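You operate a simulated robot arm through the tools that you are given. There is no shell and no other tool.

Carry out the task below with a simulated robot arm. There is one attempt and no reset: what you move stays moved.

JOB
Change the letter board from toy to joy and tilt it up again.
Fine: lay it flat to swap; the new tile is in the round table drawer, the old one goes there; shut the drawer; leave the board's button and dial. Where these are worked on the way, their far stop is far enough and under half their travel is too little: letter board, round table drawer.

The check looks at the end state, three seconds after you hand in, the way a careful person would. Anything else that was tipped, shoved, dropped, spilled or broken makes it a failure.

ROBOT AND FRAMES
A 6-joint arm with a fingered hand, fixed in place. Base frame: the origin is at the foot of the arm, x ahead of it, y to its left, z up. Readings come in mm, degrees, newtons and seconds.
With the tool pointing down near the work surface it reaches from about 200 to 480 mm from the base axis. Its first joint turns from -166.0 to 166.0 degrees. Payload 2.3 kg.
The TCP is the grasp point between the finger pads, 22 mm short of the fingertips. In the tool frame z runs along the fingers and y along their closing line. Largest opening 112 mm; the body of the gripper starts 60 mm behind the TCP. The gripper is a hand of 3 fingers: y runs from the thumb to the fingers, the wrist lies at [0, 0, -218] in the tool frame.
Orientation is that of the tool frame in the base frame, as a unit quaternion [x, y, z, w]. With the fingers straight down and closing along the base's y, the tool's x points along the base's -x, its y along +y and its z along -z.

CONTROLS
- The arm moves only by the tool play_rows. Its argument "plan" is a list of rows, each a list of 2 entries, a list of its own where there are three numbers: the shift along the tool's x, y, z in units of 200 mm (1.0 is 200 mm), then the turn, a rotation vector about the tool's x, y, z in units of 90 degrees (1.0 is 90 degrees). In form: [[[dx, dy, dz], [wx, wy, wz]], ...]. A call has 1 to 20 rows; each row is the pose to reach, as a shift and turn from the pose commanded when the call began, along the tool's axes at that moment. A call with a number of a shift or a turn outside -1 to 1 is refused whole. Each row takes 0.2 s and may step no farther than 50 mm and 8.6 degrees from the row before; otherwise, the whole call is refused. A pose out of reach is approached as far as the arm can. The call stops where the force on the tool passes 70 N (or 10 N more than at its start, if that is more) or the arm is blocked; 0.2 s more then pass. In this call time passes only in rows, and 0.2 s behind the last. It gives the time, the measured TCP pose, the force on the tool (base axes), the opening and the grip force at its end, in the units of the frame above (readings bear some noise), with the torque about the TCP (base axes, N m) and any sound that the robot's microphone picked up.
- Cameras (640 x 400 px; columns grow to the right, rows downward): "scene" is fixed at [48.5, -648.8, 1285.1]; the picture's right is [0.95, -0.31, 0.00], its down [-0.16, -0.47, -0.87] and it looks along [0.27, 0.82, -0.50] (base axes); focal length 300 px, centre (320, 200). "wrist" rides on the gripper at [66, 3, -80] in the tool frame; the picture's right is [-0.05, 1.00, 0.00], its down [-0.77, -0.04, -0.64] and it looks along [-0.64, -0.03, 0.77] (tool axes); focal length 275 px, centre (320, 200). There is no depth. A picture from a camera that has moved, and an enlarged one, comes with that camera's place and axes in the base frame and with its lens.
- get_image(camera): a new picture of that camera. The clock stands still meanwhile.
- move_column(by): slides the trunk up (or, below 0, down) by that many mm; the arm rides with it, the base frame stays. It gives what a move gives, with no picture.
- curl_fingers(finger1, finger2, thumb_bend): sets how far each is bent, from 0 (flat) to 1 (curled in); at 0.3 the hand is open as for a grip, at 0.7 the pads meet at the TCP. One left out holds its place. A second passes; each finger stops where it meets its share of the squeeze, and holds until it gets a number again. It is the only way to open and close the hand. It gives what a move gives, with no picture; readings hold the bend of each and the force on the fingers (four entries, about 0 where the hand has none), thumb and palm.
- inspect(camera, box): a new picture of the part [left, top, right, bottom] of that camera's present view, enlarged. The clock stands still meanwhile.
- job_done(): hands the job in; it is judged then, once.

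Nothing tells you positions but the pictures and the camera data. Unless the task says otherwise, let go and move clear before handing in.

The tools are called after "Request:" by a JSON object that holds its "method" and its "body". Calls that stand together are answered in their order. play_rows: Moves the arm, as the interface text tells. Its arguments: {"type":"object","properties":{"plan":{"type":"array","items":{"type":"array"}}},"required":["plan"]} The other tools are called the same way: move_column (by) slides the trunk up or down; curl_fingers (finger1, finger2, thumb_bend) moves the fingers one by one; get_image (camera) takes a picture; inspect (camera, box) takes an enlarged picture of a part of a camera's view; job_done () hands the job in.

At the start:

```text
t: 0.0
tool_pos: [347.0, 122.3, 1092.4]
ee_rot: [0.002, 1.0, 0.0, -0.001]
force: [-0.2, -0.1, 0.0]
torque: [-0.02, 0.03, 0.0]
grip_width: 112.0
grasp_force: 0.1
shape: jaw
bend: [0.3, 0.3, 0.3]
finger forces: [0.1, 0.1, 0.0, 0.0, 0.0, 0.0]
trunk travel left (down, up): [-362.0, 228.0]
```

scene: 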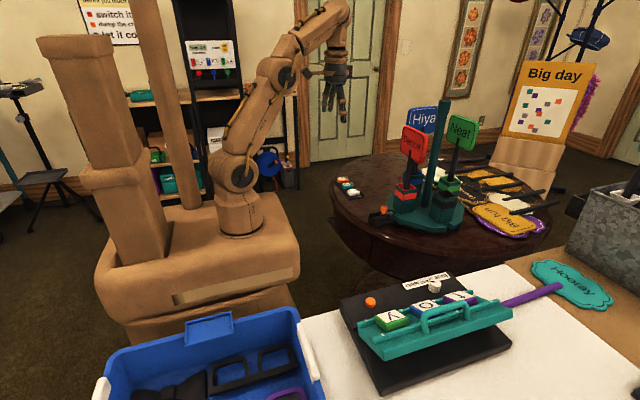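
wrist: 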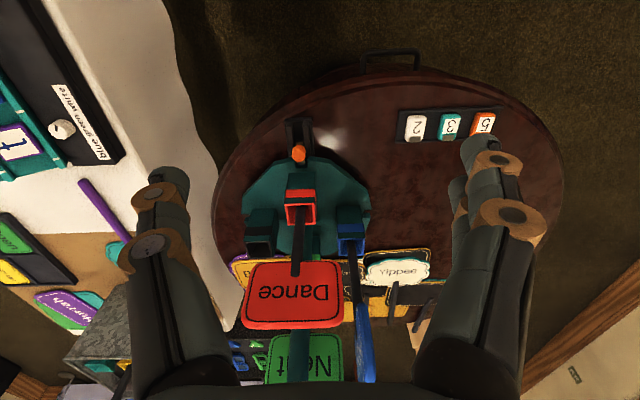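

I see a letter board at the table to the right (white table) and a round table with a carousel of signs, and a handle at the near rim of the round table. I'll look at details first.

Request:
{"method": "inspect", "body": {"camera": "scene", "box": [320, 250, 560, 400]}}

Request:
{"method": "inspect", "body": {"camera": "scene", "box": [310, 130, 560, 290]}}

Request:
{"method": "inspect", "body": {"camera": "wrist", "box": [0, 0, 240, 150]}}

Request:
{"method": "inspect", "body": {"camera": "wrist", "box": [280, 20, 600, 220]}}

```text
2.67 times, centred on (440, 325) of scene
camera zoom: at [48.5, -648.8, 1285.1], right [0.95, -0.31, 0.0], down [-0.16, -0.47, -0.87], along [0.27, 0.82, -0.5], focal length 801 px, centre (0, -133)
```

zoom: 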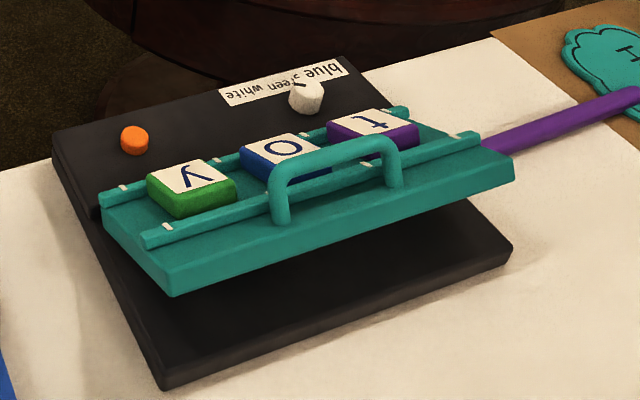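

```text
2.50 times, centred on (435, 210) of scene
camera zoom: at [48.5, -648.8, 1285.1], right [0.95, -0.31, 0.0], down [-0.16, -0.47, -0.87], along [0.27, 0.82, -0.5], focal length 751 px, centre (32, 175)
```

zoom: 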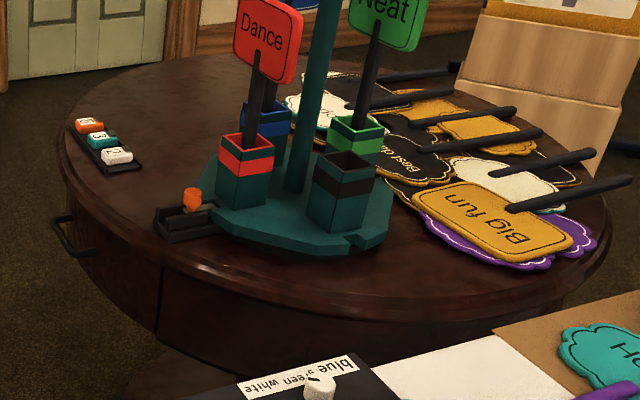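

```text
2.67 times, centred on (120, 75) of wrist
camera zoom: at [281.8, 125.5, 1175.0], right [0.05, 1.0, 0.0], down [0.77, -0.04, 0.64], along [0.64, -0.03, -0.77], focal length 734 px, centre (853, 533)
```

zoom: 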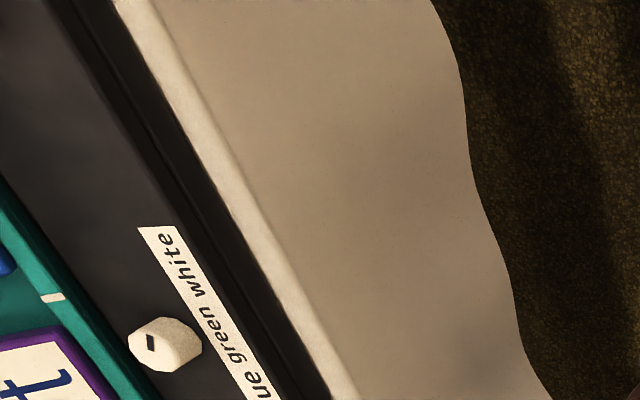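

```text
2.00 times, centred on (440, 120) of wrist
camera zoom: at [281.8, 125.5, 1175.0], right [0.05, 1.0, 0.0], down [0.77, -0.04, 0.64], along [0.64, -0.03, -0.77], focal length 551 px, centre (80, 360)
```

zoom: 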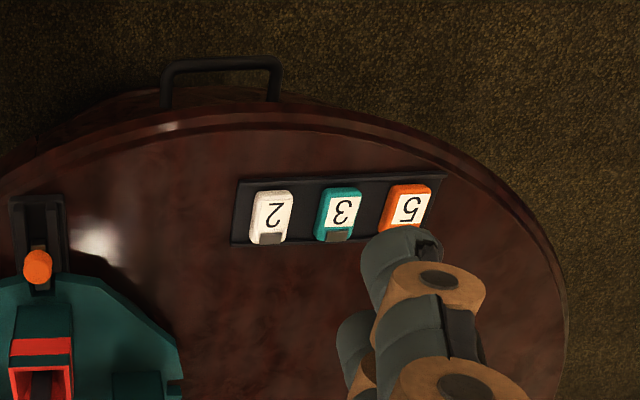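

The letter board appears at about x 280–445, y −270 to −400, z ≈ 785, with its hinge on the robot's side; the drawer handle is on the robot-facing rim of the round table. I'll move the hand over towards the board and turn it for a better look.

Request:
{"method": "play_rows", "body": {"plan": [[[-0.005, -0.09, 0], [0, 0, 0.09]], [[-0.01, -0.18, 0], [0, 0, 0.18]], [[-0.015, -0.27, 0], [0, 0, 0.27]], [[-0.02, -0.36, 0], [0, 0, 0.36]], [[-0.03, -0.45, 0], [0, 0, 0.45]], [[-0.035, -0.54, 0], [0, 0, 0.54]], [[-0.04, -0.63, 0], [0, 0, 0.63]], [[-0.05, -0.72, 0], [0, 0, 0.72]], [[-0.055, -0.81, 0], [0, 0, 0.81]], [[-0.06, -0.9, 0], [0, 0, 0.9]], [[-0.065, -1.0, 0], [0, 0, 0.99]]]}}

```text
t: 2.4
tool_pos: [361.6, -78.2, 1094.8]
ee_rot: [0.702, 0.712, 0.0, 0.0]
force: [0.0, -1.2, 0.1]
torque: [0.01, 0.02, -0.03]
grip_width: 111.9
grasp_force: 0.1
shape: jaw
bend: [0.3, 0.3, 0.3]
finger forces: [0.0, 0.0, 0.0, 0.0, 0.0, 0.0]
trunk travel left (down, up): [-362.0, 228.0]
```

The hand should now face the board with the camera looking toward −y. I'll take pictures.

Request:
{"method": "get_image", "body": {"camera": "wrist"}}

Request:
{"method": "get_image", "body": {"camera": "scene"}}

```text
taken
camera wrist: at [363.5, -11.8, 1175.9], right [1.0, -0.03, 0.0], down [-0.03, -0.77, 0.64], along [-0.02, -0.64, -0.77], focal length 275 px, centre (320, 200)
```

wrist: 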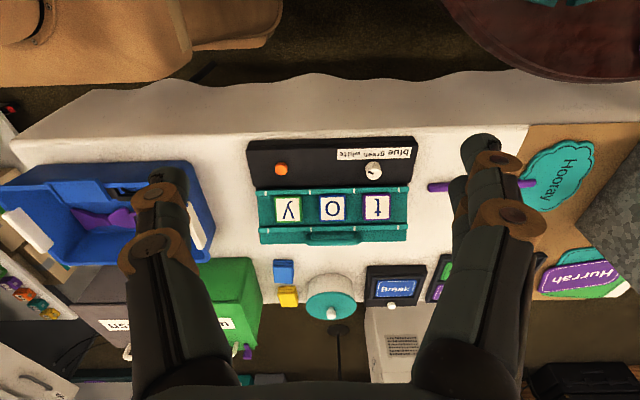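

```text
taken
```

scene: 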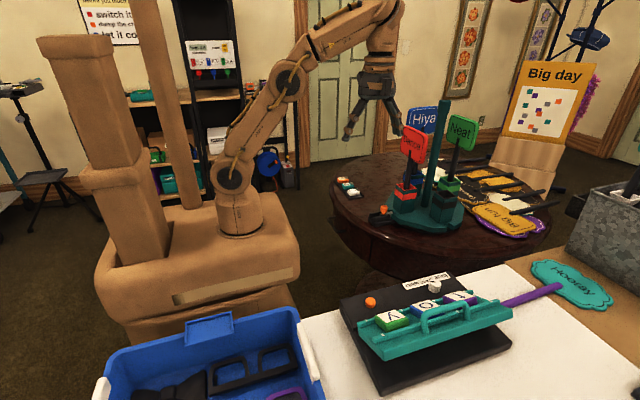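

The board is well centred in the wrist view; I'll enlarge it to measure tile, rail and handle positions.

Request:
{"method": "inspect", "body": {"camera": "wrist", "box": [230, 125, 430, 250]}}

Request:
{"method": "inspect", "body": {"camera": "wrist", "box": [250, 180, 340, 236]}}

Request:
{"method": "inspect", "body": {"camera": "wrist", "box": [330, 180, 420, 236]}}

Request:
{"method": "inspect", "body": {"camera": "scene", "box": [400, 270, 520, 345]}}

```text
3.20 times, centred on (330, 188) of wrist
camera zoom: at [363.5, -11.8, 1175.9], right [1.0, -0.03, 0.0], down [-0.03, -0.77, 0.64], along [-0.02, -0.64, -0.77], focal length 881 px, centre (288, 240)
```

zoom: 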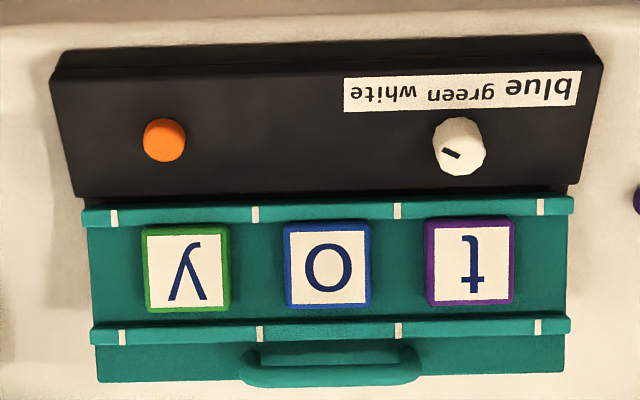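

```text
7.11 times, centred on (295, 208) of wrist
camera zoom: at [363.5, -11.8, 1175.9], right [1.0, -0.03, 0.0], down [-0.03, -0.77, 0.64], along [-0.02, -0.64, -0.77], focal length 1958 px, centre (498, 143)
```

zoom: 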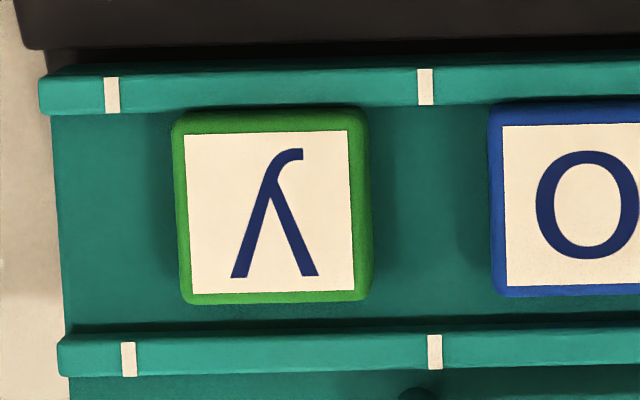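

```text
7.11 times, centred on (375, 208) of wrist
camera zoom: at [363.5, -11.8, 1175.9], right [1.0, -0.03, 0.0], down [-0.03, -0.77, 0.64], along [-0.02, -0.64, -0.77], focal length 1958 px, centre (-71, 143)
```

zoom: 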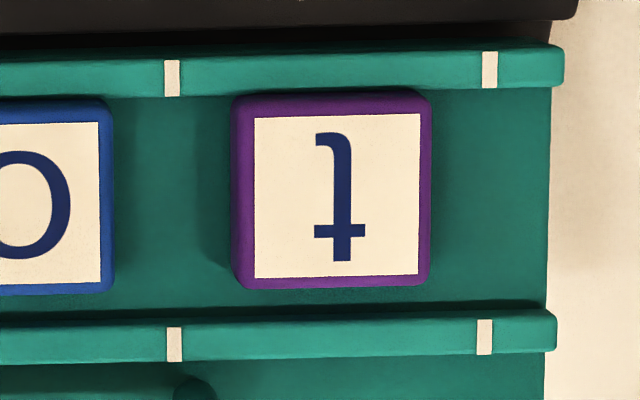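

```text
5.33 times, centred on (460, 308) of scene
camera zoom: at [48.5, -648.8, 1285.1], right [0.95, -0.31, 0.0], down [-0.16, -0.47, -0.87], along [0.27, 0.82, -0.5], focal length 1603 px, centre (-427, -373)
```

zoom: 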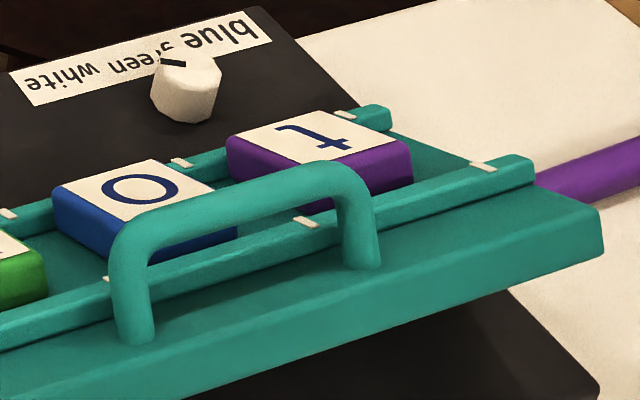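

Tile "t" is the purple-rimmed one at about (453, −328, 811). That's far out, so I'll test reach there at a safe height.

Request:
{"method": "play_rows", "body": {"plan": [[[-0.14, 0.065, 0.12], [0, 0, 0.005]], [[-0.28, 0.13, 0.24], [0, 0, 0.01]], [[-0.42, 0.19, 0.36], [0, 0, 0.01]], [[-0.56, 0.255, 0.48], [0, 0, 0.01]], [[-0.7, 0.32, 0.6], [0, 0, 0.01]], [[-0.85, 0.39, 0.7], [0, 0, 0.01]], [[-1.0, 0.46, 0.8], [0, 0, 0.01]]]}}

Request:
{"method": "get_image", "body": {"camera": "wrist"}}

Request:
{"method": "get_image", "body": {"camera": "scene"}}

```text
t: 4.0
tool_pos: [408.5, -238.0, 926.7]
ee_rot: [0.708, 0.706, 0.0, 0.001]
force: [0.1, 0.1, -0.3]
torque: [-0.01, -0.01, 0.01]
grip_width: 112.1
grasp_force: 0.1
shape: jaw
bend: [0.3, 0.3, 0.3]
finger forces: [0.1, 0.1, 0.0, 0.1, 0.1, 0.1]
out of reach, approached as far as the arm can: row 4, 5, 6, 7
trunk travel left (down, up): [-362.0, 228.0]
```

```text
taken
camera wrist: at [411.5, -172.7, 1008.4], right [1.0, -0.05, 0.0], down [-0.04, -0.77, 0.64], along [-0.03, -0.63, -0.77], focal length 275 px, centre (320, 200)
```

wrist: 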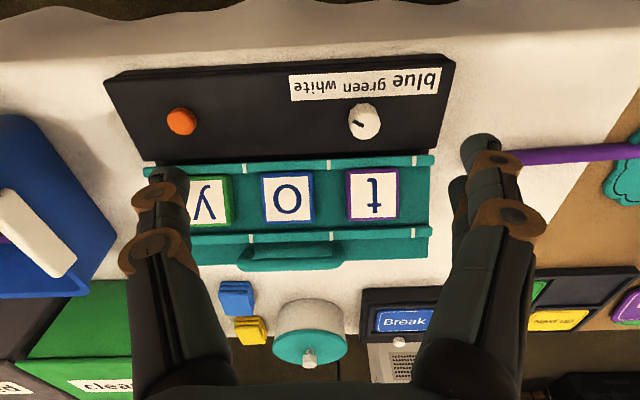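

```text
taken
```

scene: 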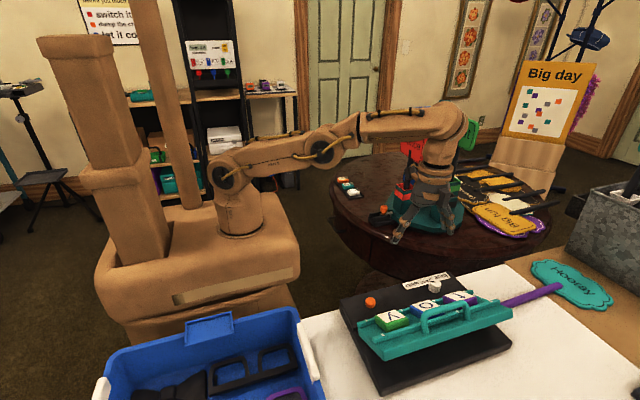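

The arm reaches about 475–490 mm with the hand vertical, so board work will need an outward tilt of the hand. Now I'll go look at the drawer in the round table.

Request:
{"method": "play_rows", "body": {"plan": [[[0.09, -0.05, -0.02], [0, 0, -0.09]], [[0.18, -0.1, -0.04], [0, 0, -0.18]], [[0.27, -0.15, -0.06], [0, 0, -0.27]], [[0.36, -0.2, -0.08], [0, 0, -0.36]], [[0.45, -0.25, -0.1], [0, 0, -0.45]], [[0.54, -0.3, -0.12], [0, 0, -0.54]], [[0.63, -0.35, -0.14], [0, 0, -0.63]], [[0.72, -0.4, -0.16], [0, 0, -0.72]], [[0.81, -0.45, -0.18], [0, 0, -0.81]], [[0.9, -0.5, -0.2], [0, 0, -0.9]], [[1.0, -0.55, -0.25], [0, 0, -0.99]]]}}

```text
t: 6.4
tool_pos: [297.3, -38.0, 976.6]
ee_rot: [0.007, 1.0, 0.0, 0.001]
force: [-0.1, 0.4, 0.3]
torque: [0.02, 0.0, 0.03]
grip_width: 112.0
grasp_force: 0.1
shape: jaw
bend: [0.3, 0.3, 0.3]
finger forces: [0.1, 0.0, 0.1, 0.0, 0.1, 0.0]
trunk travel left (down, up): [-362.0, 228.0]
```

The hand is back to yaw 0 near (297, −38, 977). Next I move left towards the drawer side and look.

Request:
{"method": "play_rows", "body": {"plan": [[[0.06, 0.25, 0], [0, 0, 0]], [[0.12, 0.48, 0], [0, 0, 0]], [[0.2, 0.71, 0], [0, 0, 0]], [[0.3, 0.93, 0], [0, 0, 0]], [[0.4, 1.0, 0], [0, 0, 0]]]}}

Request:
{"method": "get_image", "body": {"camera": "wrist"}}

```text
refused: row 1 steps farther than a row can; nothing moved
```

```text
taken
camera wrist: at [230.9, -35.0, 1058.3], right [0.06, 1.0, 0.0], down [0.77, -0.05, 0.64], along [0.64, -0.04, -0.77], focal length 275 px, centre (320, 200)
```

wrist: 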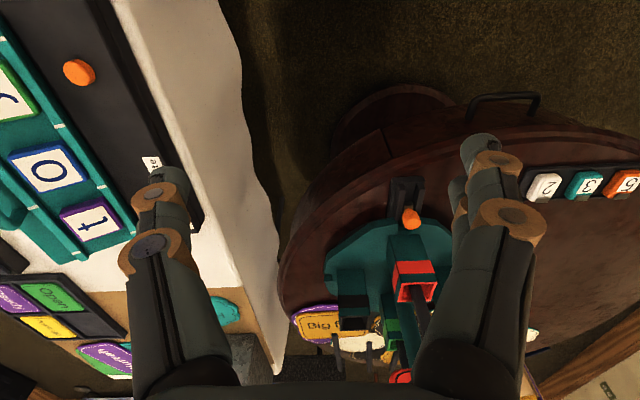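

The step was just over the limit (50 mm). I'll use smaller steps.

Request:
{"method": "play_rows", "body": {"plan": [[[0.08, 0.2, 0], [0, 0, 0]], [[0.16, 0.4, 0], [0, 0, 0]], [[0.24, 0.6, 0], [0, 0, 0]], [[0.32, 0.8, 0], [0, 0, 0]], [[0.4, 1.0, 0], [0, 0, 0]]]}}

Request:
{"method": "get_image", "body": {"camera": "wrist"}}

```text
t: 7.6
tool_pos: [223.1, 163.4, 976.0]
ee_rot: [0.009, 1.0, 0.001, 0.001]
force: [-0.1, -0.9, 0.8]
torque: [-0.03, -0.01, 0.0]
grip_width: 112.1
grasp_force: 0.0
shape: jaw
bend: [0.3, 0.3, 0.3]
finger forces: [0.0, 0.0, 0.0, 0.0, 0.0, 0.0]
trunk travel left (down, up): [-362.0, 228.0]
```

```text
taken
camera wrist: at [155.2, 167.2, 1057.9], right [0.06, 1.0, 0.0], down [0.77, -0.05, 0.64], along [0.63, -0.04, -0.77], focal length 275 px, centre (320, 200)
```

wrist: 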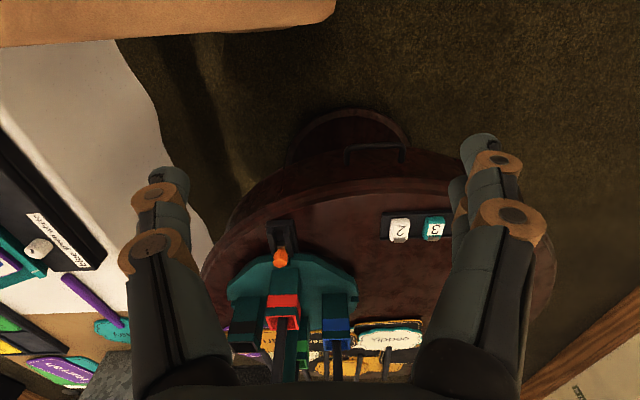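

Request:
{"method": "inspect", "body": {"camera": "wrist", "box": [270, 90, 470, 250]}}

Request:
{"method": "inspect", "body": {"camera": "scene", "box": [310, 160, 430, 290]}}

```text
2.50 times, centred on (370, 170) of wrist
camera zoom: at [155.2, 167.2, 1057.9], right [0.06, 1.0, 0.0], down [0.77, -0.05, 0.64], along [0.63, -0.04, -0.77], focal length 688 px, centre (195, 275)
```

zoom: 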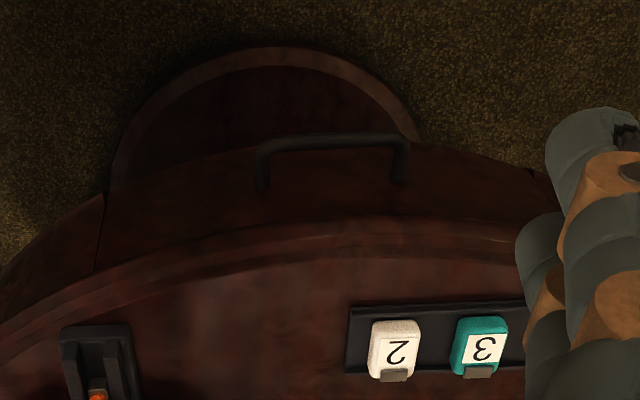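

```text
3.08 times, centred on (370, 225) of scene
camera zoom: at [48.5, -648.8, 1285.1], right [0.95, -0.31, 0.0], down [-0.16, -0.47, -0.87], along [0.27, 0.82, -0.5], focal length 925 px, centre (166, 123)
```

zoom: 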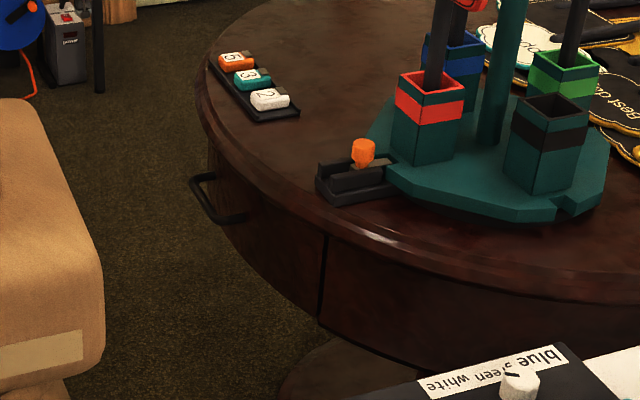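

The drawer front is a section of the round table's apron, with a bar handle at about (388, 200–297, 632) parallel to y. I'll turn the hand 90° so the two fingers are on the far side and look at the handle from closer.

Request:
{"method": "play_rows", "body": {"plan": [[[-0.05, 0.06, 0.06], [0, 0, 0.09]], [[-0.1, 0.125, 0.12], [0, 0, 0.18]], [[-0.15, 0.19, 0.17], [0, 0, 0.27]], [[-0.2, 0.25, 0.23], [0, 0, 0.36]], [[-0.25, 0.31, 0.29], [0, 0, 0.45]], [[-0.3, 0.375, 0.35], [0, 0, 0.54]], [[-0.35, 0.44, 0.4], [0, 0, 0.63]], [[-0.4, 0.5, 0.46], [0, 0, 0.72]], [[-0.45, 0.56, 0.52], [0, 0, 0.81]], [[-0.5, 0.625, 0.58], [0, 0, 0.9]], [[-0.535, 0.685, 0.63], [0, 0, 0.9886]]]}}

Request:
{"method": "get_image", "body": {"camera": "wrist"}}

Request:
{"method": "get_image", "body": {"camera": "scene"}}

```text
t: 10.0
tool_pos: [331.0, 297.4, 850.6]
ee_rot: [0.708, 0.707, 0.0, 0.001]
force: [-0.2, -0.1, -0.9]
torque: [0.0, -0.03, -0.02]
grip_width: 111.6
grasp_force: 0.1
shape: jaw
bend: [0.3, 0.3, 0.3]
finger forces: [0.0, 0.0, 0.0, 0.0, 0.0, 0.0]
trunk travel left (down, up): [-362.0, 228.0]
```

```text
taken
camera wrist: at [333.6, 364.3, 932.0], right [1.0, -0.05, 0.0], down [-0.04, -0.77, 0.64], along [-0.03, -0.64, -0.77], focal length 275 px, centre (320, 200)
```

wrist: 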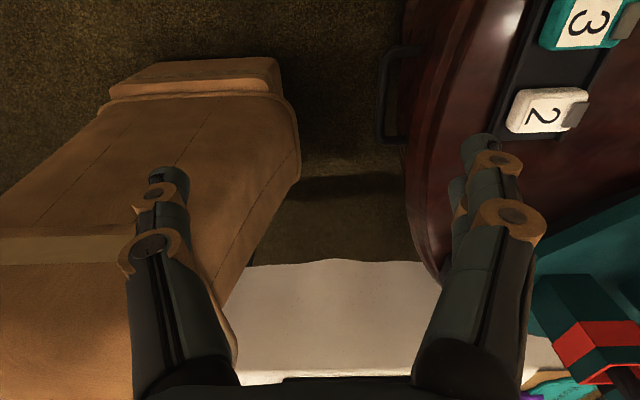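

```text
taken
```

scene: 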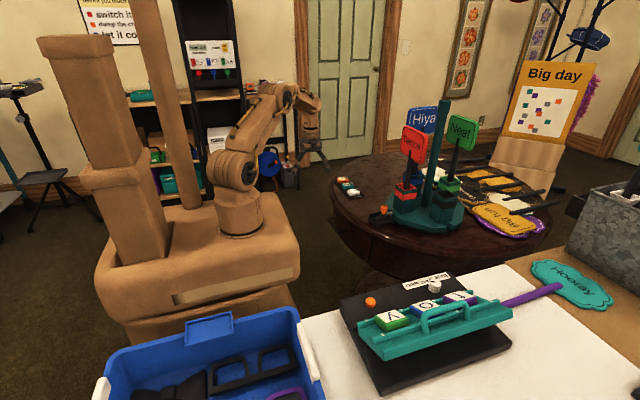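

Request:
{"method": "inspect", "body": {"camera": "wrist", "box": [360, 20, 520, 160]}}

```text
2.86 times, centred on (440, 90) of wrist
camera zoom: at [333.6, 364.3, 932.0], right [1.0, -0.05, 0.0], down [-0.04, -0.77, 0.64], along [-0.03, -0.64, -0.77], focal length 786 px, centre (-23, 514)
```

zoom: 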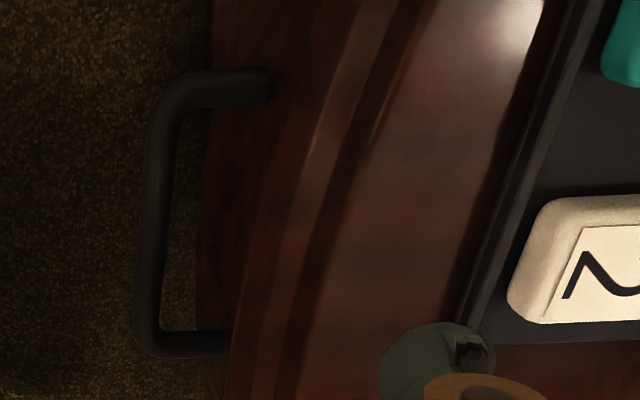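

The bar is at about (400, 199–299, 616), with the drawer front around x≈432. I'll tilt the hand 15° (fingertips outward), get above the gap behind the bar, then insert the two fingers.

Request:
{"method": "play_rows", "body": {"plan": [[[-0.05, -0.008, 0.14], [-0.04, 0, 0]], [[-0.1, -0.016, 0.28], [-0.08, 0, 0]], [[-0.15, -0.024, 0.42], [-0.12, 0, 0]], [[-0.2, -0.03, 0.56], [-0.1667, 0, 0]], [[-0.242, -0.0375, 0.688], [-0.1667, 0, 0]]]}}

Request:
{"method": "get_image", "body": {"camera": "wrist"}}

Request:
{"method": "inspect", "body": {"camera": "scene", "box": [280, 140, 440, 260]}}

```text
t: 11.2
tool_pos: [322.2, 249.7, 713.6]
ee_rot: [0.701, 0.701, 0.092, 0.093]
force: [1.0, 0.0, 0.1]
torque: [-0.01, 0.04, -0.04]
grip_width: 111.9
grasp_force: 0.1
shape: jaw
bend: [0.3, 0.3, 0.3]
finger forces: [0.1, 0.0, 0.0, 0.0, 0.0, 0.0]
trunk travel left (down, up): [-362.0, 228.0]
```

```text
taken
camera wrist: at [304.4, 314.9, 792.9], right [0.97, -0.05, 0.26], down [-0.2, -0.77, 0.6], along [0.17, -0.63, -0.75], focal length 275 px, centre (320, 200)
```

wrist: 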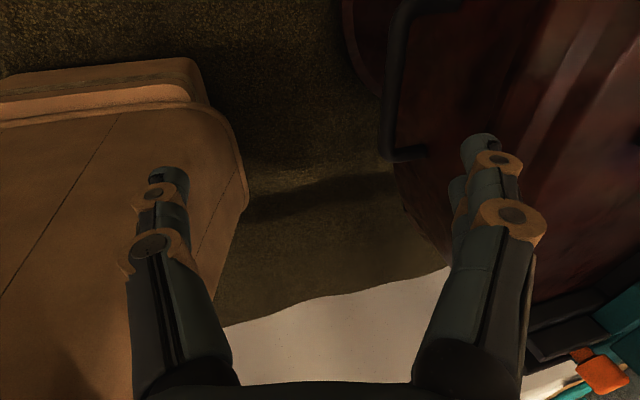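

```text
3.33 times, centred on (360, 200) of scene
camera zoom: at [48.5, -648.8, 1285.1], right [0.95, -0.31, 0.0], down [-0.16, -0.47, -0.87], along [0.27, 0.82, -0.5], focal length 1002 px, centre (187, 200)
```

zoom: 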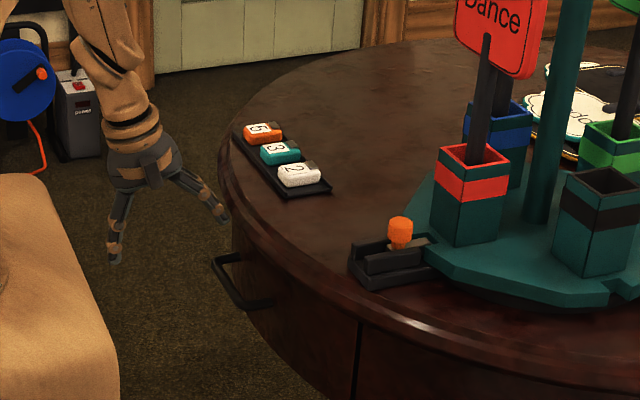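

I'll measure the bar again from this closer view before inserting.

Request:
{"method": "inspect", "body": {"camera": "wrist", "box": [330, 0, 490, 200]}}

```text
2.00 times, centred on (410, 100) of wrist
camera zoom: at [304.4, 314.9, 792.9], right [0.97, -0.05, 0.26], down [-0.2, -0.77, 0.6], along [0.17, -0.63, -0.75], focal length 551 px, centre (140, 400)
```

zoom: 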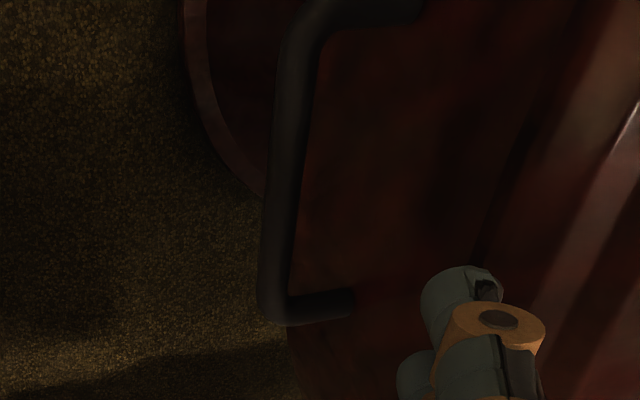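

The bar's at x≈402, z≈616 (r≈6). I insert the fingers along the tool axis behind the bar in small steps.

Request:
{"method": "play_rows", "body": {"plan": [[[0, 0.026, 0.08], [0, 0, 0]], [[-0.003, 0.026, 0.18], [0, 0, 0]], [[-0.003, 0.026, 0.28], [0, 0, 0]], [[-0.003, 0.026, 0.36], [0, 0, 0]], [[-0.003, 0.026, 0.42], [0, 0, 0]], [[-0.003, 0.026, 0.48], [0, 0, 0]], [[-0.003, 0.026, 0.545], [0, 0, 0]]]}}

Request:
{"method": "get_image", "body": {"camera": "wrist"}}

Request:
{"method": "inspect", "body": {"camera": "scene", "box": [280, 160, 400, 260]}}

```text
t: 12.8
tool_pos: [357.9, 248.5, 608.4]
ee_rot: [0.7, 0.702, 0.092, 0.092]
force: [0.9, 0.6, 0.3]
torque: [0.0, 0.01, 0.02]
grip_width: 111.8
grasp_force: 0.1
shape: jaw
bend: [0.3, 0.3, 0.3]
finger forces: [0.0, 0.0, 0.0, 0.0, 0.1, 0.0]
trunk travel left (down, up): [-362.0, 228.0]
```

```text
taken
camera wrist: at [339.0, 314.4, 688.3], right [0.96, -0.05, 0.26], down [-0.2, -0.77, 0.61], along [0.17, -0.64, -0.75], focal length 275 px, centre (320, 200)
```

wrist: 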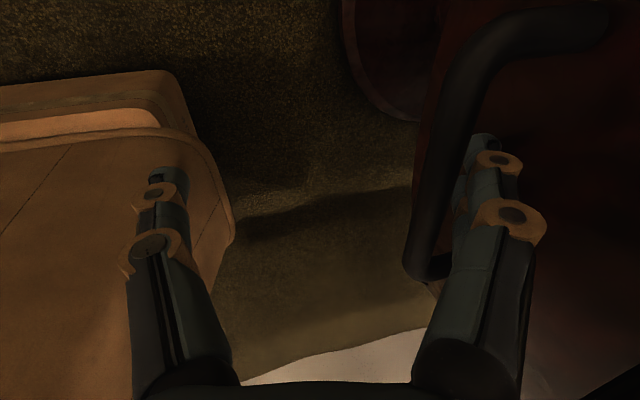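

```text
4.00 times, centred on (340, 210) of scene
camera zoom: at [48.5, -648.8, 1285.1], right [0.95, -0.31, 0.0], down [-0.16, -0.47, -0.87], along [0.27, 0.82, -0.5], focal length 1202 px, centre (240, 160)
```

zoom: 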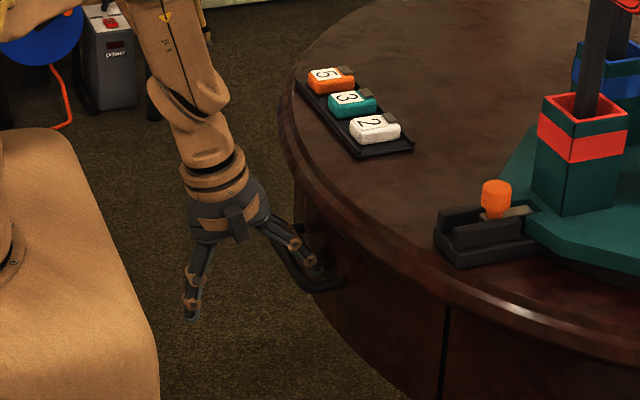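

The fingers are behind the bar. Now I pull toward the robot (−x) gently and check.

Request:
{"method": "play_rows", "body": {"plan": [[[0, -0.04, -0.0105], [0, 0, 0]], [[0, -0.08, -0.021], [0, 0, 0]], [[0, -0.12, -0.032], [0, 0, 0]], [[0, -0.16, -0.043], [0, 0, 0]], [[0, -0.2, -0.0535], [0, 0, 0]], [[0, -0.24, -0.064], [0, 0, 0]], [[0, -0.28, -0.075], [0, 0, 0]]]}}

Request:
{"method": "get_image", "body": {"camera": "wrist"}}

Request:
{"method": "inspect", "body": {"camera": "scene", "box": [280, 160, 440, 260]}}

```text
t: 14.4
tool_pos: [299.2, 248.5, 609.2]
ee_rot: [0.701, 0.701, 0.092, 0.092]
force: [0.9, 0.8, 0.1]
torque: [0.0, -0.01, -0.02]
grip_width: 112.2
grasp_force: 0.0
shape: jaw
bend: [0.3, 0.3, 0.3]
finger forces: [0.0, 0.0, 0.0, 0.0, 0.1, 0.0]
trunk travel left (down, up): [-362.0, 228.0]
```

```text
taken
camera wrist: at [280.4, 314.2, 689.2], right [0.96, -0.05, 0.26], down [-0.2, -0.77, 0.61], along [0.17, -0.64, -0.75], focal length 275 px, centre (320, 200)
```

wrist: 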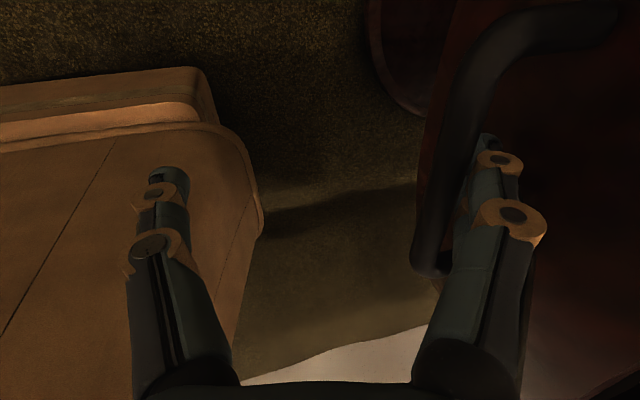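

```text
4.00 times, centred on (360, 210) of scene
camera zoom: at [48.5, -648.8, 1285.1], right [0.95, -0.31, 0.0], down [-0.16, -0.47, -0.87], along [0.27, 0.82, -0.5], focal length 1202 px, centre (160, 160)
```

zoom: 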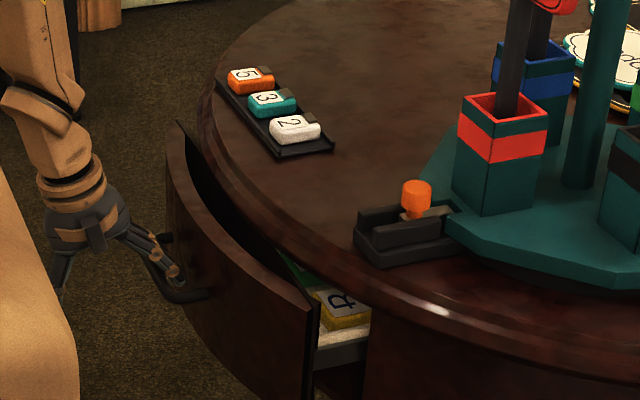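

The drawer is opening and I can see tiles inside. I continue pulling.

Request:
{"method": "play_rows", "body": {"plan": [[[0, -0.06, -0.016], [0, 0, 0]], [[0, -0.12, -0.032], [0, 0, 0]], [[0, -0.18, -0.048], [0, 0, 0]], [[0, -0.24, -0.064], [0, 0, 0]], [[0, -0.29, -0.0776], [0, 0, 0]]]}}

Request:
{"method": "get_image", "body": {"camera": "wrist"}}

Request:
{"method": "inspect", "body": {"camera": "scene", "box": [280, 160, 440, 260]}}

```text
t: 15.6
tool_pos: [237.7, 248.5, 609.8]
ee_rot: [0.7, 0.702, 0.093, 0.093]
force: [-0.1, -0.2, 0.4]
torque: [0.03, 0.03, -0.03]
grip_width: 112.1
grasp_force: 0.1
shape: jaw
bend: [0.3, 0.3, 0.3]
finger forces: [0.0, 0.1, 0.0, 0.0, 0.0, 0.0]
trunk travel left (down, up): [-362.0, 228.0]
```

```text
taken
camera wrist: at [220.1, 313.9, 688.7], right [0.96, -0.04, 0.26], down [-0.2, -0.77, 0.61], along [0.17, -0.64, -0.75], focal length 275 px, centre (320, 200)
```

wrist: 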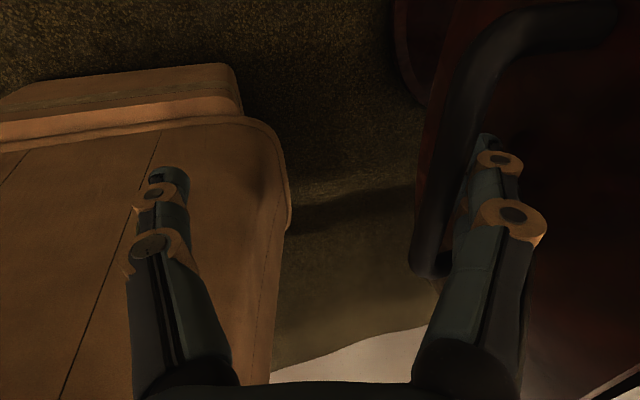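

```text
4.00 times, centred on (360, 210) of scene
camera zoom: at [48.5, -648.8, 1285.1], right [0.95, -0.31, 0.0], down [-0.16, -0.47, -0.87], along [0.27, 0.82, -0.5], focal length 1202 px, centre (160, 160)
```

zoom: 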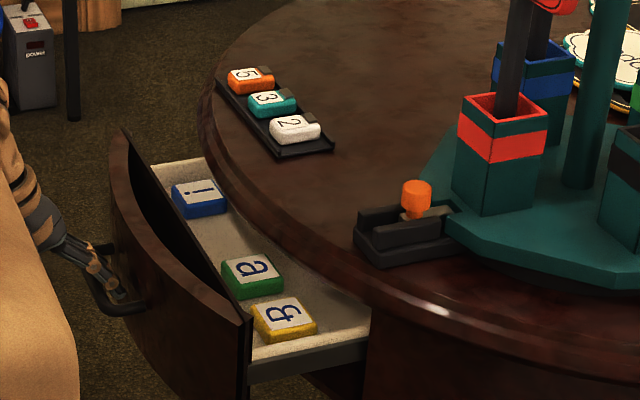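

The drawer slides freely; inside are a blue, a green "a" and a yellow tile. I pull a bit more toward its stop.

Request:
{"method": "play_rows", "body": {"plan": [[[0, -0.05, -0.0134], [0, 0, 0]], [[0, -0.1, -0.0268], [0, 0, 0]], [[0, -0.15, -0.04], [0, 0, 0]], [[0, -0.2, -0.0536], [0, 0, 0]]]}}

Request:
{"method": "inspect", "body": {"camera": "scene", "box": [280, 160, 440, 260]}}

```text
t: 16.6
tool_pos: [196.9, 249.7, 611.2]
ee_rot: [0.7, 0.702, 0.092, 0.093]
force: [-0.2, -0.5, -0.6]
torque: [0.03, 0.01, 0.03]
grip_width: 112.0
grasp_force: 0.1
shape: jaw
bend: [0.3, 0.3, 0.3]
finger forces: [0.0, 0.0, 0.1, 0.0, 0.0, 0.0]
trunk travel left (down, up): [-362.0, 228.0]
```

```text
4.00 times, centred on (360, 210) of scene
camera zoom: at [48.5, -648.8, 1285.1], right [0.95, -0.31, 0.0], down [-0.16, -0.47, -0.87], along [0.27, 0.82, -0.5], focal length 1202 px, centre (160, 160)
```

zoom: 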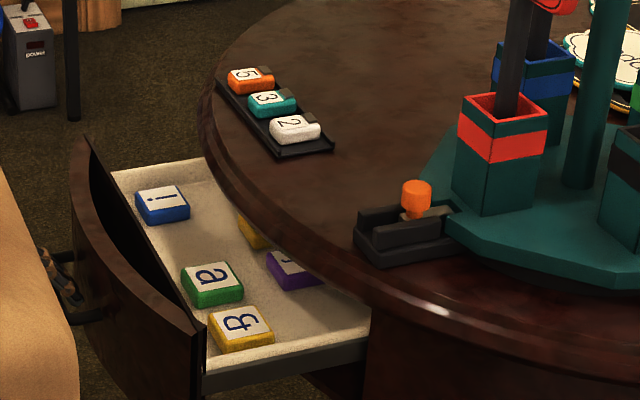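

More tiles appear (purple and another yellow) further back. I pull further.

Request:
{"method": "play_rows", "body": {"plan": [[[0, -0.05, -0.0134], [0, 0, 0]], [[0, -0.1, -0.0268], [0, 0, 0]], [[0, -0.15, -0.04], [0, 0, 0]], [[0, -0.2, -0.0536], [0, 0, 0]]]}}

Request:
{"method": "inspect", "body": {"camera": "scene", "box": [280, 160, 440, 260]}}

Request:
{"method": "get_image", "body": {"camera": "wrist"}}

```text
t: 17.6
tool_pos: [157.7, 257.1, 610.5]
ee_rot: [0.7, 0.702, 0.091, 0.094]
force: [-1.3, 0.2, -0.4]
torque: [0.02, 0.0, -0.02]
grip_width: 112.1
grasp_force: 0.1
shape: jaw
bend: [0.3, 0.3, 0.3]
finger forces: [0.0, 0.0, 0.0, 0.0, 0.1, 0.0]
out of reach, approached as far as the arm can: row 2, 3, 4
trunk travel left (down, up): [-362.0, 228.0]
```

```text
4.00 times, centred on (360, 210) of scene
camera zoom: at [48.5, -648.8, 1285.1], right [0.95, -0.31, 0.0], down [-0.16, -0.47, -0.87], along [0.27, 0.82, -0.5], focal length 1202 px, centre (160, 160)
```

zoom: 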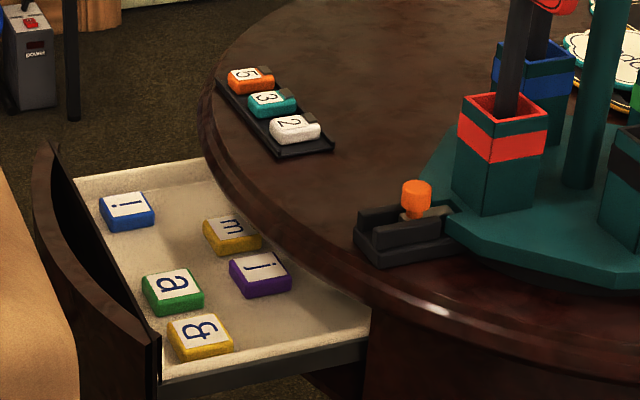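

```text
taken
camera wrist: at [139.2, 323.4, 689.5], right [0.96, -0.04, 0.26], down [-0.2, -0.77, 0.61], along [0.17, -0.64, -0.75], focal length 275 px, centre (320, 200)
```

wrist: 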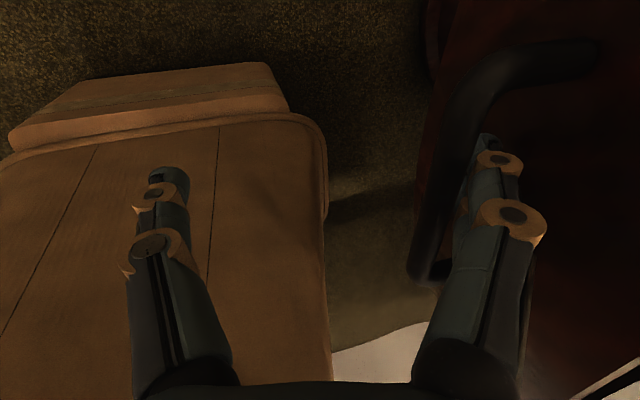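

The drawer is open about 200 mm; I need to distinguish "i" from "j" among blue and purple tiles.

Request:
{"method": "inspect", "body": {"camera": "scene", "box": [300, 200, 370, 260]}}

```text
6.67 times, centred on (335, 230) of scene
camera zoom: at [48.5, -648.8, 1285.1], right [0.95, -0.31, 0.0], down [-0.16, -0.47, -0.87], along [0.27, 0.82, -0.5], focal length 2004 px, centre (220, 0)
```

zoom: 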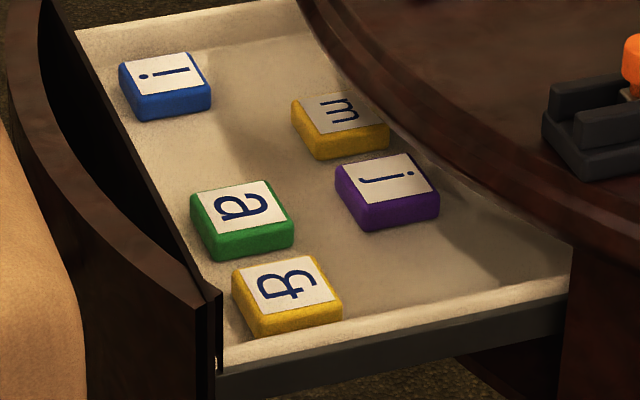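

The purple tile with the hooked letter looks like "j". I'll lift the fingers straight up out of the handle and then look into the drawer from above.

Request:
{"method": "play_rows", "body": {"plan": [[[0, 0.0142, -0.0531], [0, 0, 0]], [[0, 0.0285, -0.1062], [0, 0, 0]], [[0, 0.0427, -0.159], [0, 0, 0]], [[0, 0.057, -0.212], [0, 0, 0]], [[0, 0.0854, -0.3186], [0, 0, 0]], [[0, 0.114, -0.425], [0, 0, 0]], [[0, 0.1423, -0.531], [0, 0, 0]], [[0, 0.18, -0.67], [0, 0, 0]]]}}

Request:
{"method": "get_image", "body": {"camera": "wrist"}}

Request:
{"method": "inspect", "body": {"camera": "scene", "box": [280, 160, 440, 260]}}

```text
t: 19.4
tool_pos: [157.3, 258.6, 749.4]
ee_rot: [0.701, 0.702, 0.092, 0.092]
force: [-0.1, -0.1, 0.3]
torque: [0.02, -0.05, 0.02]
grip_width: 112.1
grasp_force: 0.0
shape: jaw
bend: [0.3, 0.3, 0.3]
finger forces: [0.0, 0.0, 0.0, 0.0, 0.1, 0.0]
trunk travel left (down, up): [-362.0, 228.0]
```

```text
taken
camera wrist: at [138.7, 323.0, 828.9], right [0.96, -0.05, 0.26], down [-0.2, -0.77, 0.6], along [0.17, -0.63, -0.75], focal length 275 px, centre (320, 200)
```

wrist: 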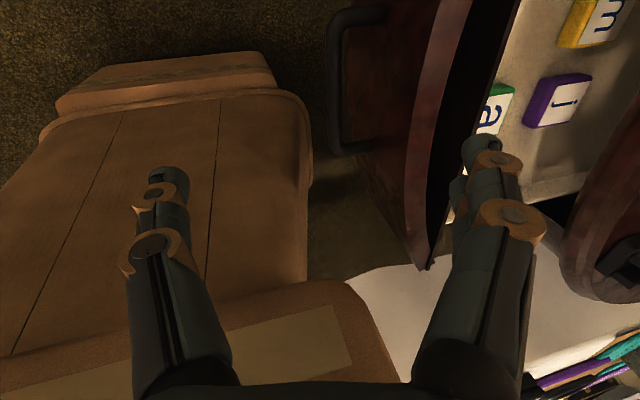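

```text
4.00 times, centred on (360, 210) of scene
camera zoom: at [48.5, -648.8, 1285.1], right [0.95, -0.31, 0.0], down [-0.16, -0.47, -0.87], along [0.27, 0.82, -0.5], focal length 1202 px, centre (160, 160)
```

zoom: 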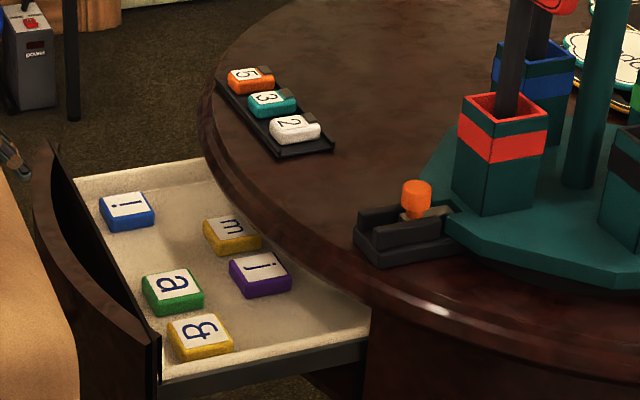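

The drawer stays open. I rise, level the hand and turn it to look down into the drawer.

Request:
{"method": "play_rows", "body": {"plan": [[[-0.01, 0.1, -0.1], [0.04, 0, 0]], [[-0.02, 0.22, -0.2], [0.08, 0, 0]], [[-0.03, 0.35, -0.3], [0.12, 0, 0]], [[-0.04, 0.5, -0.4], [0.1667, 0, 0]], [[-0.05, 0.638, -0.45], [0.1667, 0, 0]]]}}

Request:
{"method": "play_rows", "body": {"plan": [[[0, 0, 0], [0, 0, -0.09]], [[0, 0, 0], [0, 0, -0.18]], [[0, 0, 0], [0, 0, -0.27]], [[0, 0, 0], [0, 0, -0.36]], [[0, 0, 0], [0, 0, -0.45]], [[0, 0, 0], [0, 0, -0.54]], [[0, 0, 0], [0, 0, -0.63]], [[0, 0, 0], [0, 0, -0.72]], [[0, 0, 0], [0, 0, -0.81]], [[0, 0, 0], [0, 0, -0.9]], [[0, 0, 0], [0, 0, -1.0]]]}}

Request:
{"method": "get_image", "body": {"camera": "wrist"}}

```text
t: 20.6
tool_pos: [258.2, 246.0, 870.0]
ee_rot: [0.706, 0.708, -0.001, -0.001]
force: [-0.4, -0.4, 0.3]
torque: [0.05, 0.02, -0.01]
grip_width: 112.0
grasp_force: 0.1
shape: jaw
bend: [0.3, 0.3, 0.3]
finger forces: [0.1, 0.0, 0.0, 0.0, 0.0, 0.0]
trunk travel left (down, up): [-362.0, 228.0]
```

```text
refused: row 11 steps farther than a row can; nothing moved
```

```text
taken
camera wrist: at [260.9, 312.0, 950.7], right [1.0, -0.05, 0.0], down [-0.03, -0.77, 0.64], along [-0.03, -0.63, -0.77], focal length 275 px, centre (320, 200)
```

wrist: 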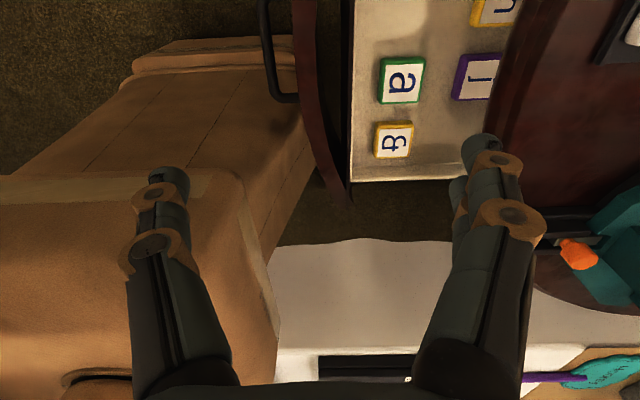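

The view from the side shows part of "j" hidden by the tabletop edge. I turn the hand so the camera looks outwards over the drawer.

Request:
{"method": "play_rows", "body": {"plan": [[[0, 0, 0], [0, 0, -0.085]], [[0, 0, 0], [0, 0, -0.17]], [[0, 0, 0], [0, 0, -0.255]], [[0, 0, 0], [0, 0, -0.34]], [[0, 0, 0], [0, 0, -0.425]], [[0, 0, 0], [0, 0, -0.51]], [[0, 0, 0], [0, 0, -0.595]], [[0, 0, 0], [0, 0, -0.68]], [[0, 0, 0], [0, 0, -0.765]], [[0, 0, 0], [0, 0, -0.85]], [[0, 0, 0], [0, 0, -0.925]], [[0, 0, 0], [0, 0, -1.0]]]}}

Request:
{"method": "get_image", "body": {"camera": "wrist"}}

```text
t: 23.2
tool_pos: [256.9, 247.2, 868.9]
ee_rot: [-0.001, 1.0, -0.001, 0.0]
force: [0.1, 1.4, -0.4]
torque: [-0.01, -0.03, -0.01]
grip_width: 111.9
grasp_force: 0.1
shape: jaw
bend: [0.3, 0.3, 0.3]
finger forces: [0.1, 0.0, 0.0, 0.1, 0.1, 0.0]
trunk travel left (down, up): [-362.0, 228.0]
```

```text
taken
camera wrist: at [190.8, 249.3, 950.4], right [0.04, 1.0, 0.0], down [0.77, -0.03, 0.64], along [0.64, -0.03, -0.77], focal length 275 px, centre (320, 200)
```

wrist: 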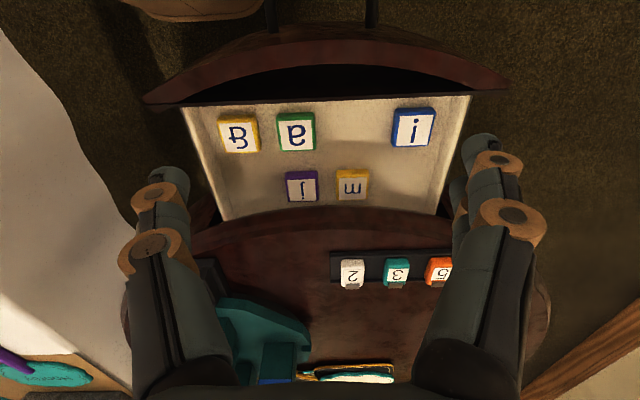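

Request:
{"method": "inspect", "body": {"camera": "wrist", "box": [180, 80, 480, 240]}}

Request:
{"method": "inspect", "body": {"camera": "wrist", "box": [260, 150, 380, 225]}}

Request:
{"method": "inspect", "body": {"camera": "wrist", "box": [120, 0, 520, 120]}}

```text
2.13 times, centred on (330, 160) of wrist
camera zoom: at [190.8, 249.3, 950.4], right [0.04, 1.0, 0.0], down [0.77, -0.03, 0.64], along [0.64, -0.03, -0.77], focal length 587 px, centre (299, 285)
```

zoom: 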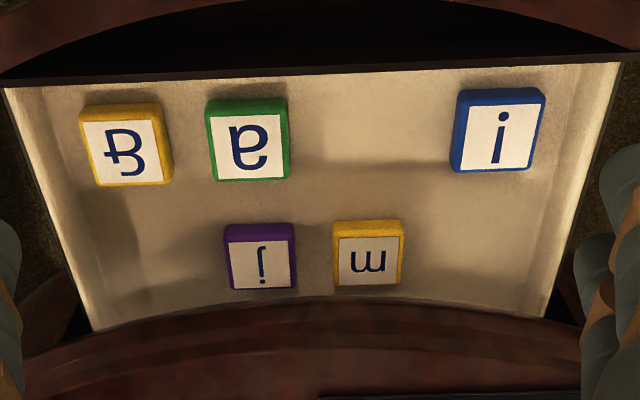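

```text
5.33 times, centred on (320, 188) of wrist
camera zoom: at [190.8, 249.3, 950.4], right [0.04, 1.0, 0.0], down [0.77, -0.03, 0.64], along [0.64, -0.03, -0.77], focal length 1468 px, centre (320, 267)
```

zoom: 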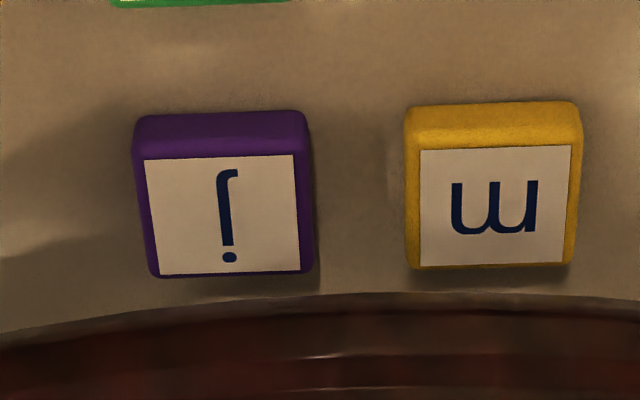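

```text
1.60 times, centred on (320, 60) of wrist
camera zoom: at [190.8, 249.3, 950.4], right [0.04, 1.0, 0.0], down [0.77, -0.03, 0.64], along [0.64, -0.03, -0.77], focal length 440 px, centre (320, 424)
```

zoom: 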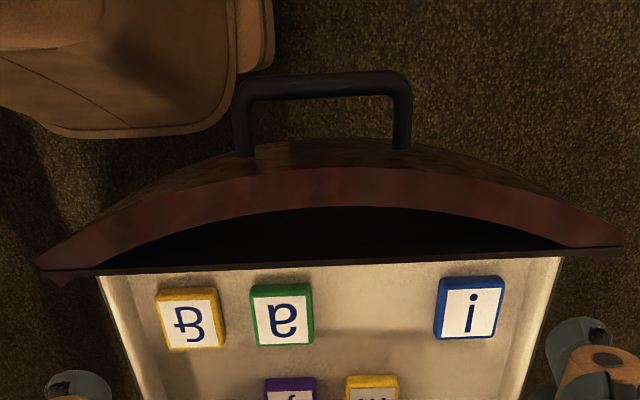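

"j" is the purple tile (dot toward +x), partly beneath the tabletop rim, and there's free space in the drawer for "t". Next I lay the board flat: I rise and swing over to the right side.

Request:
{"method": "play_rows", "body": {"plan": [[[0, -0.15, -0.18], [0, 0, 0]], [[0, -0.32, -0.36], [0, 0, 0]], [[0, -0.53, -0.5], [0, 0, 0]], [[0, -0.76, -0.55], [0, 0, 0]], [[0, -1.0, -0.55], [0, 0, 0]]]}}

Request:
{"method": "play_rows", "body": {"plan": [[[0, -0.2, 0], [0, 0, 0]], [[0, -0.4, 0], [0, 0, 0]], [[0, -0.6, 0], [0, 0, 0]], [[0, -0.8, 0], [0, 0, 0]], [[0, -1.0, 0], [0, 0, 0]]]}}

Request:
{"method": "play_rows", "body": {"plan": [[[0, -0.18, 0], [0, 0, 0]], [[0, -0.36, 0], [0, 0, 0]], [[0, -0.54, 0], [0, 0, 0]], [[0, -0.72, 0], [0, 0, 0]]]}}

Request:
{"method": "get_image", "body": {"camera": "wrist"}}

```text
refused: row 3 steps farther than a row can; nothing moved
```

```text
t: 24.4
tool_pos: [259.1, 46.1, 869.3]
ee_rot: [-0.001, 1.0, 0.0, 0.0]
force: [-0.7, -0.9, 0.8]
torque: [-0.04, 0.02, 0.01]
grip_width: 112.2
grasp_force: 0.0
shape: jaw
bend: [0.3, 0.3, 0.3]
finger forces: [0.1, 0.0, 0.0, 0.0, 0.0, 0.1]
trunk travel left (down, up): [-362.0, 228.0]
```

```text
t: 25.4
tool_pos: [257.5, -99.0, 867.9]
ee_rot: [-0.002, 1.0, 0.0, 0.0]
force: [-0.1, -0.3, -0.4]
torque: [0.01, 0.0, 0.04]
grip_width: 112.0
grasp_force: 0.1
shape: jaw
bend: [0.3, 0.3, 0.3]
finger forces: [0.0, 0.0, 0.0, 0.0, 0.0, 0.1]
trunk travel left (down, up): [-362.0, 228.0]
```

```text
taken
camera wrist: at [190.8, -95.6, 949.3], right [0.04, 1.0, 0.0], down [0.77, -0.03, 0.64], along [0.64, -0.03, -0.77], focal length 275 px, centre (320, 200)
```

wrist: 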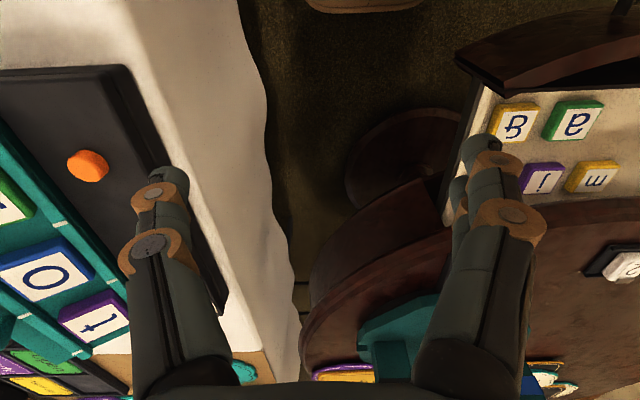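

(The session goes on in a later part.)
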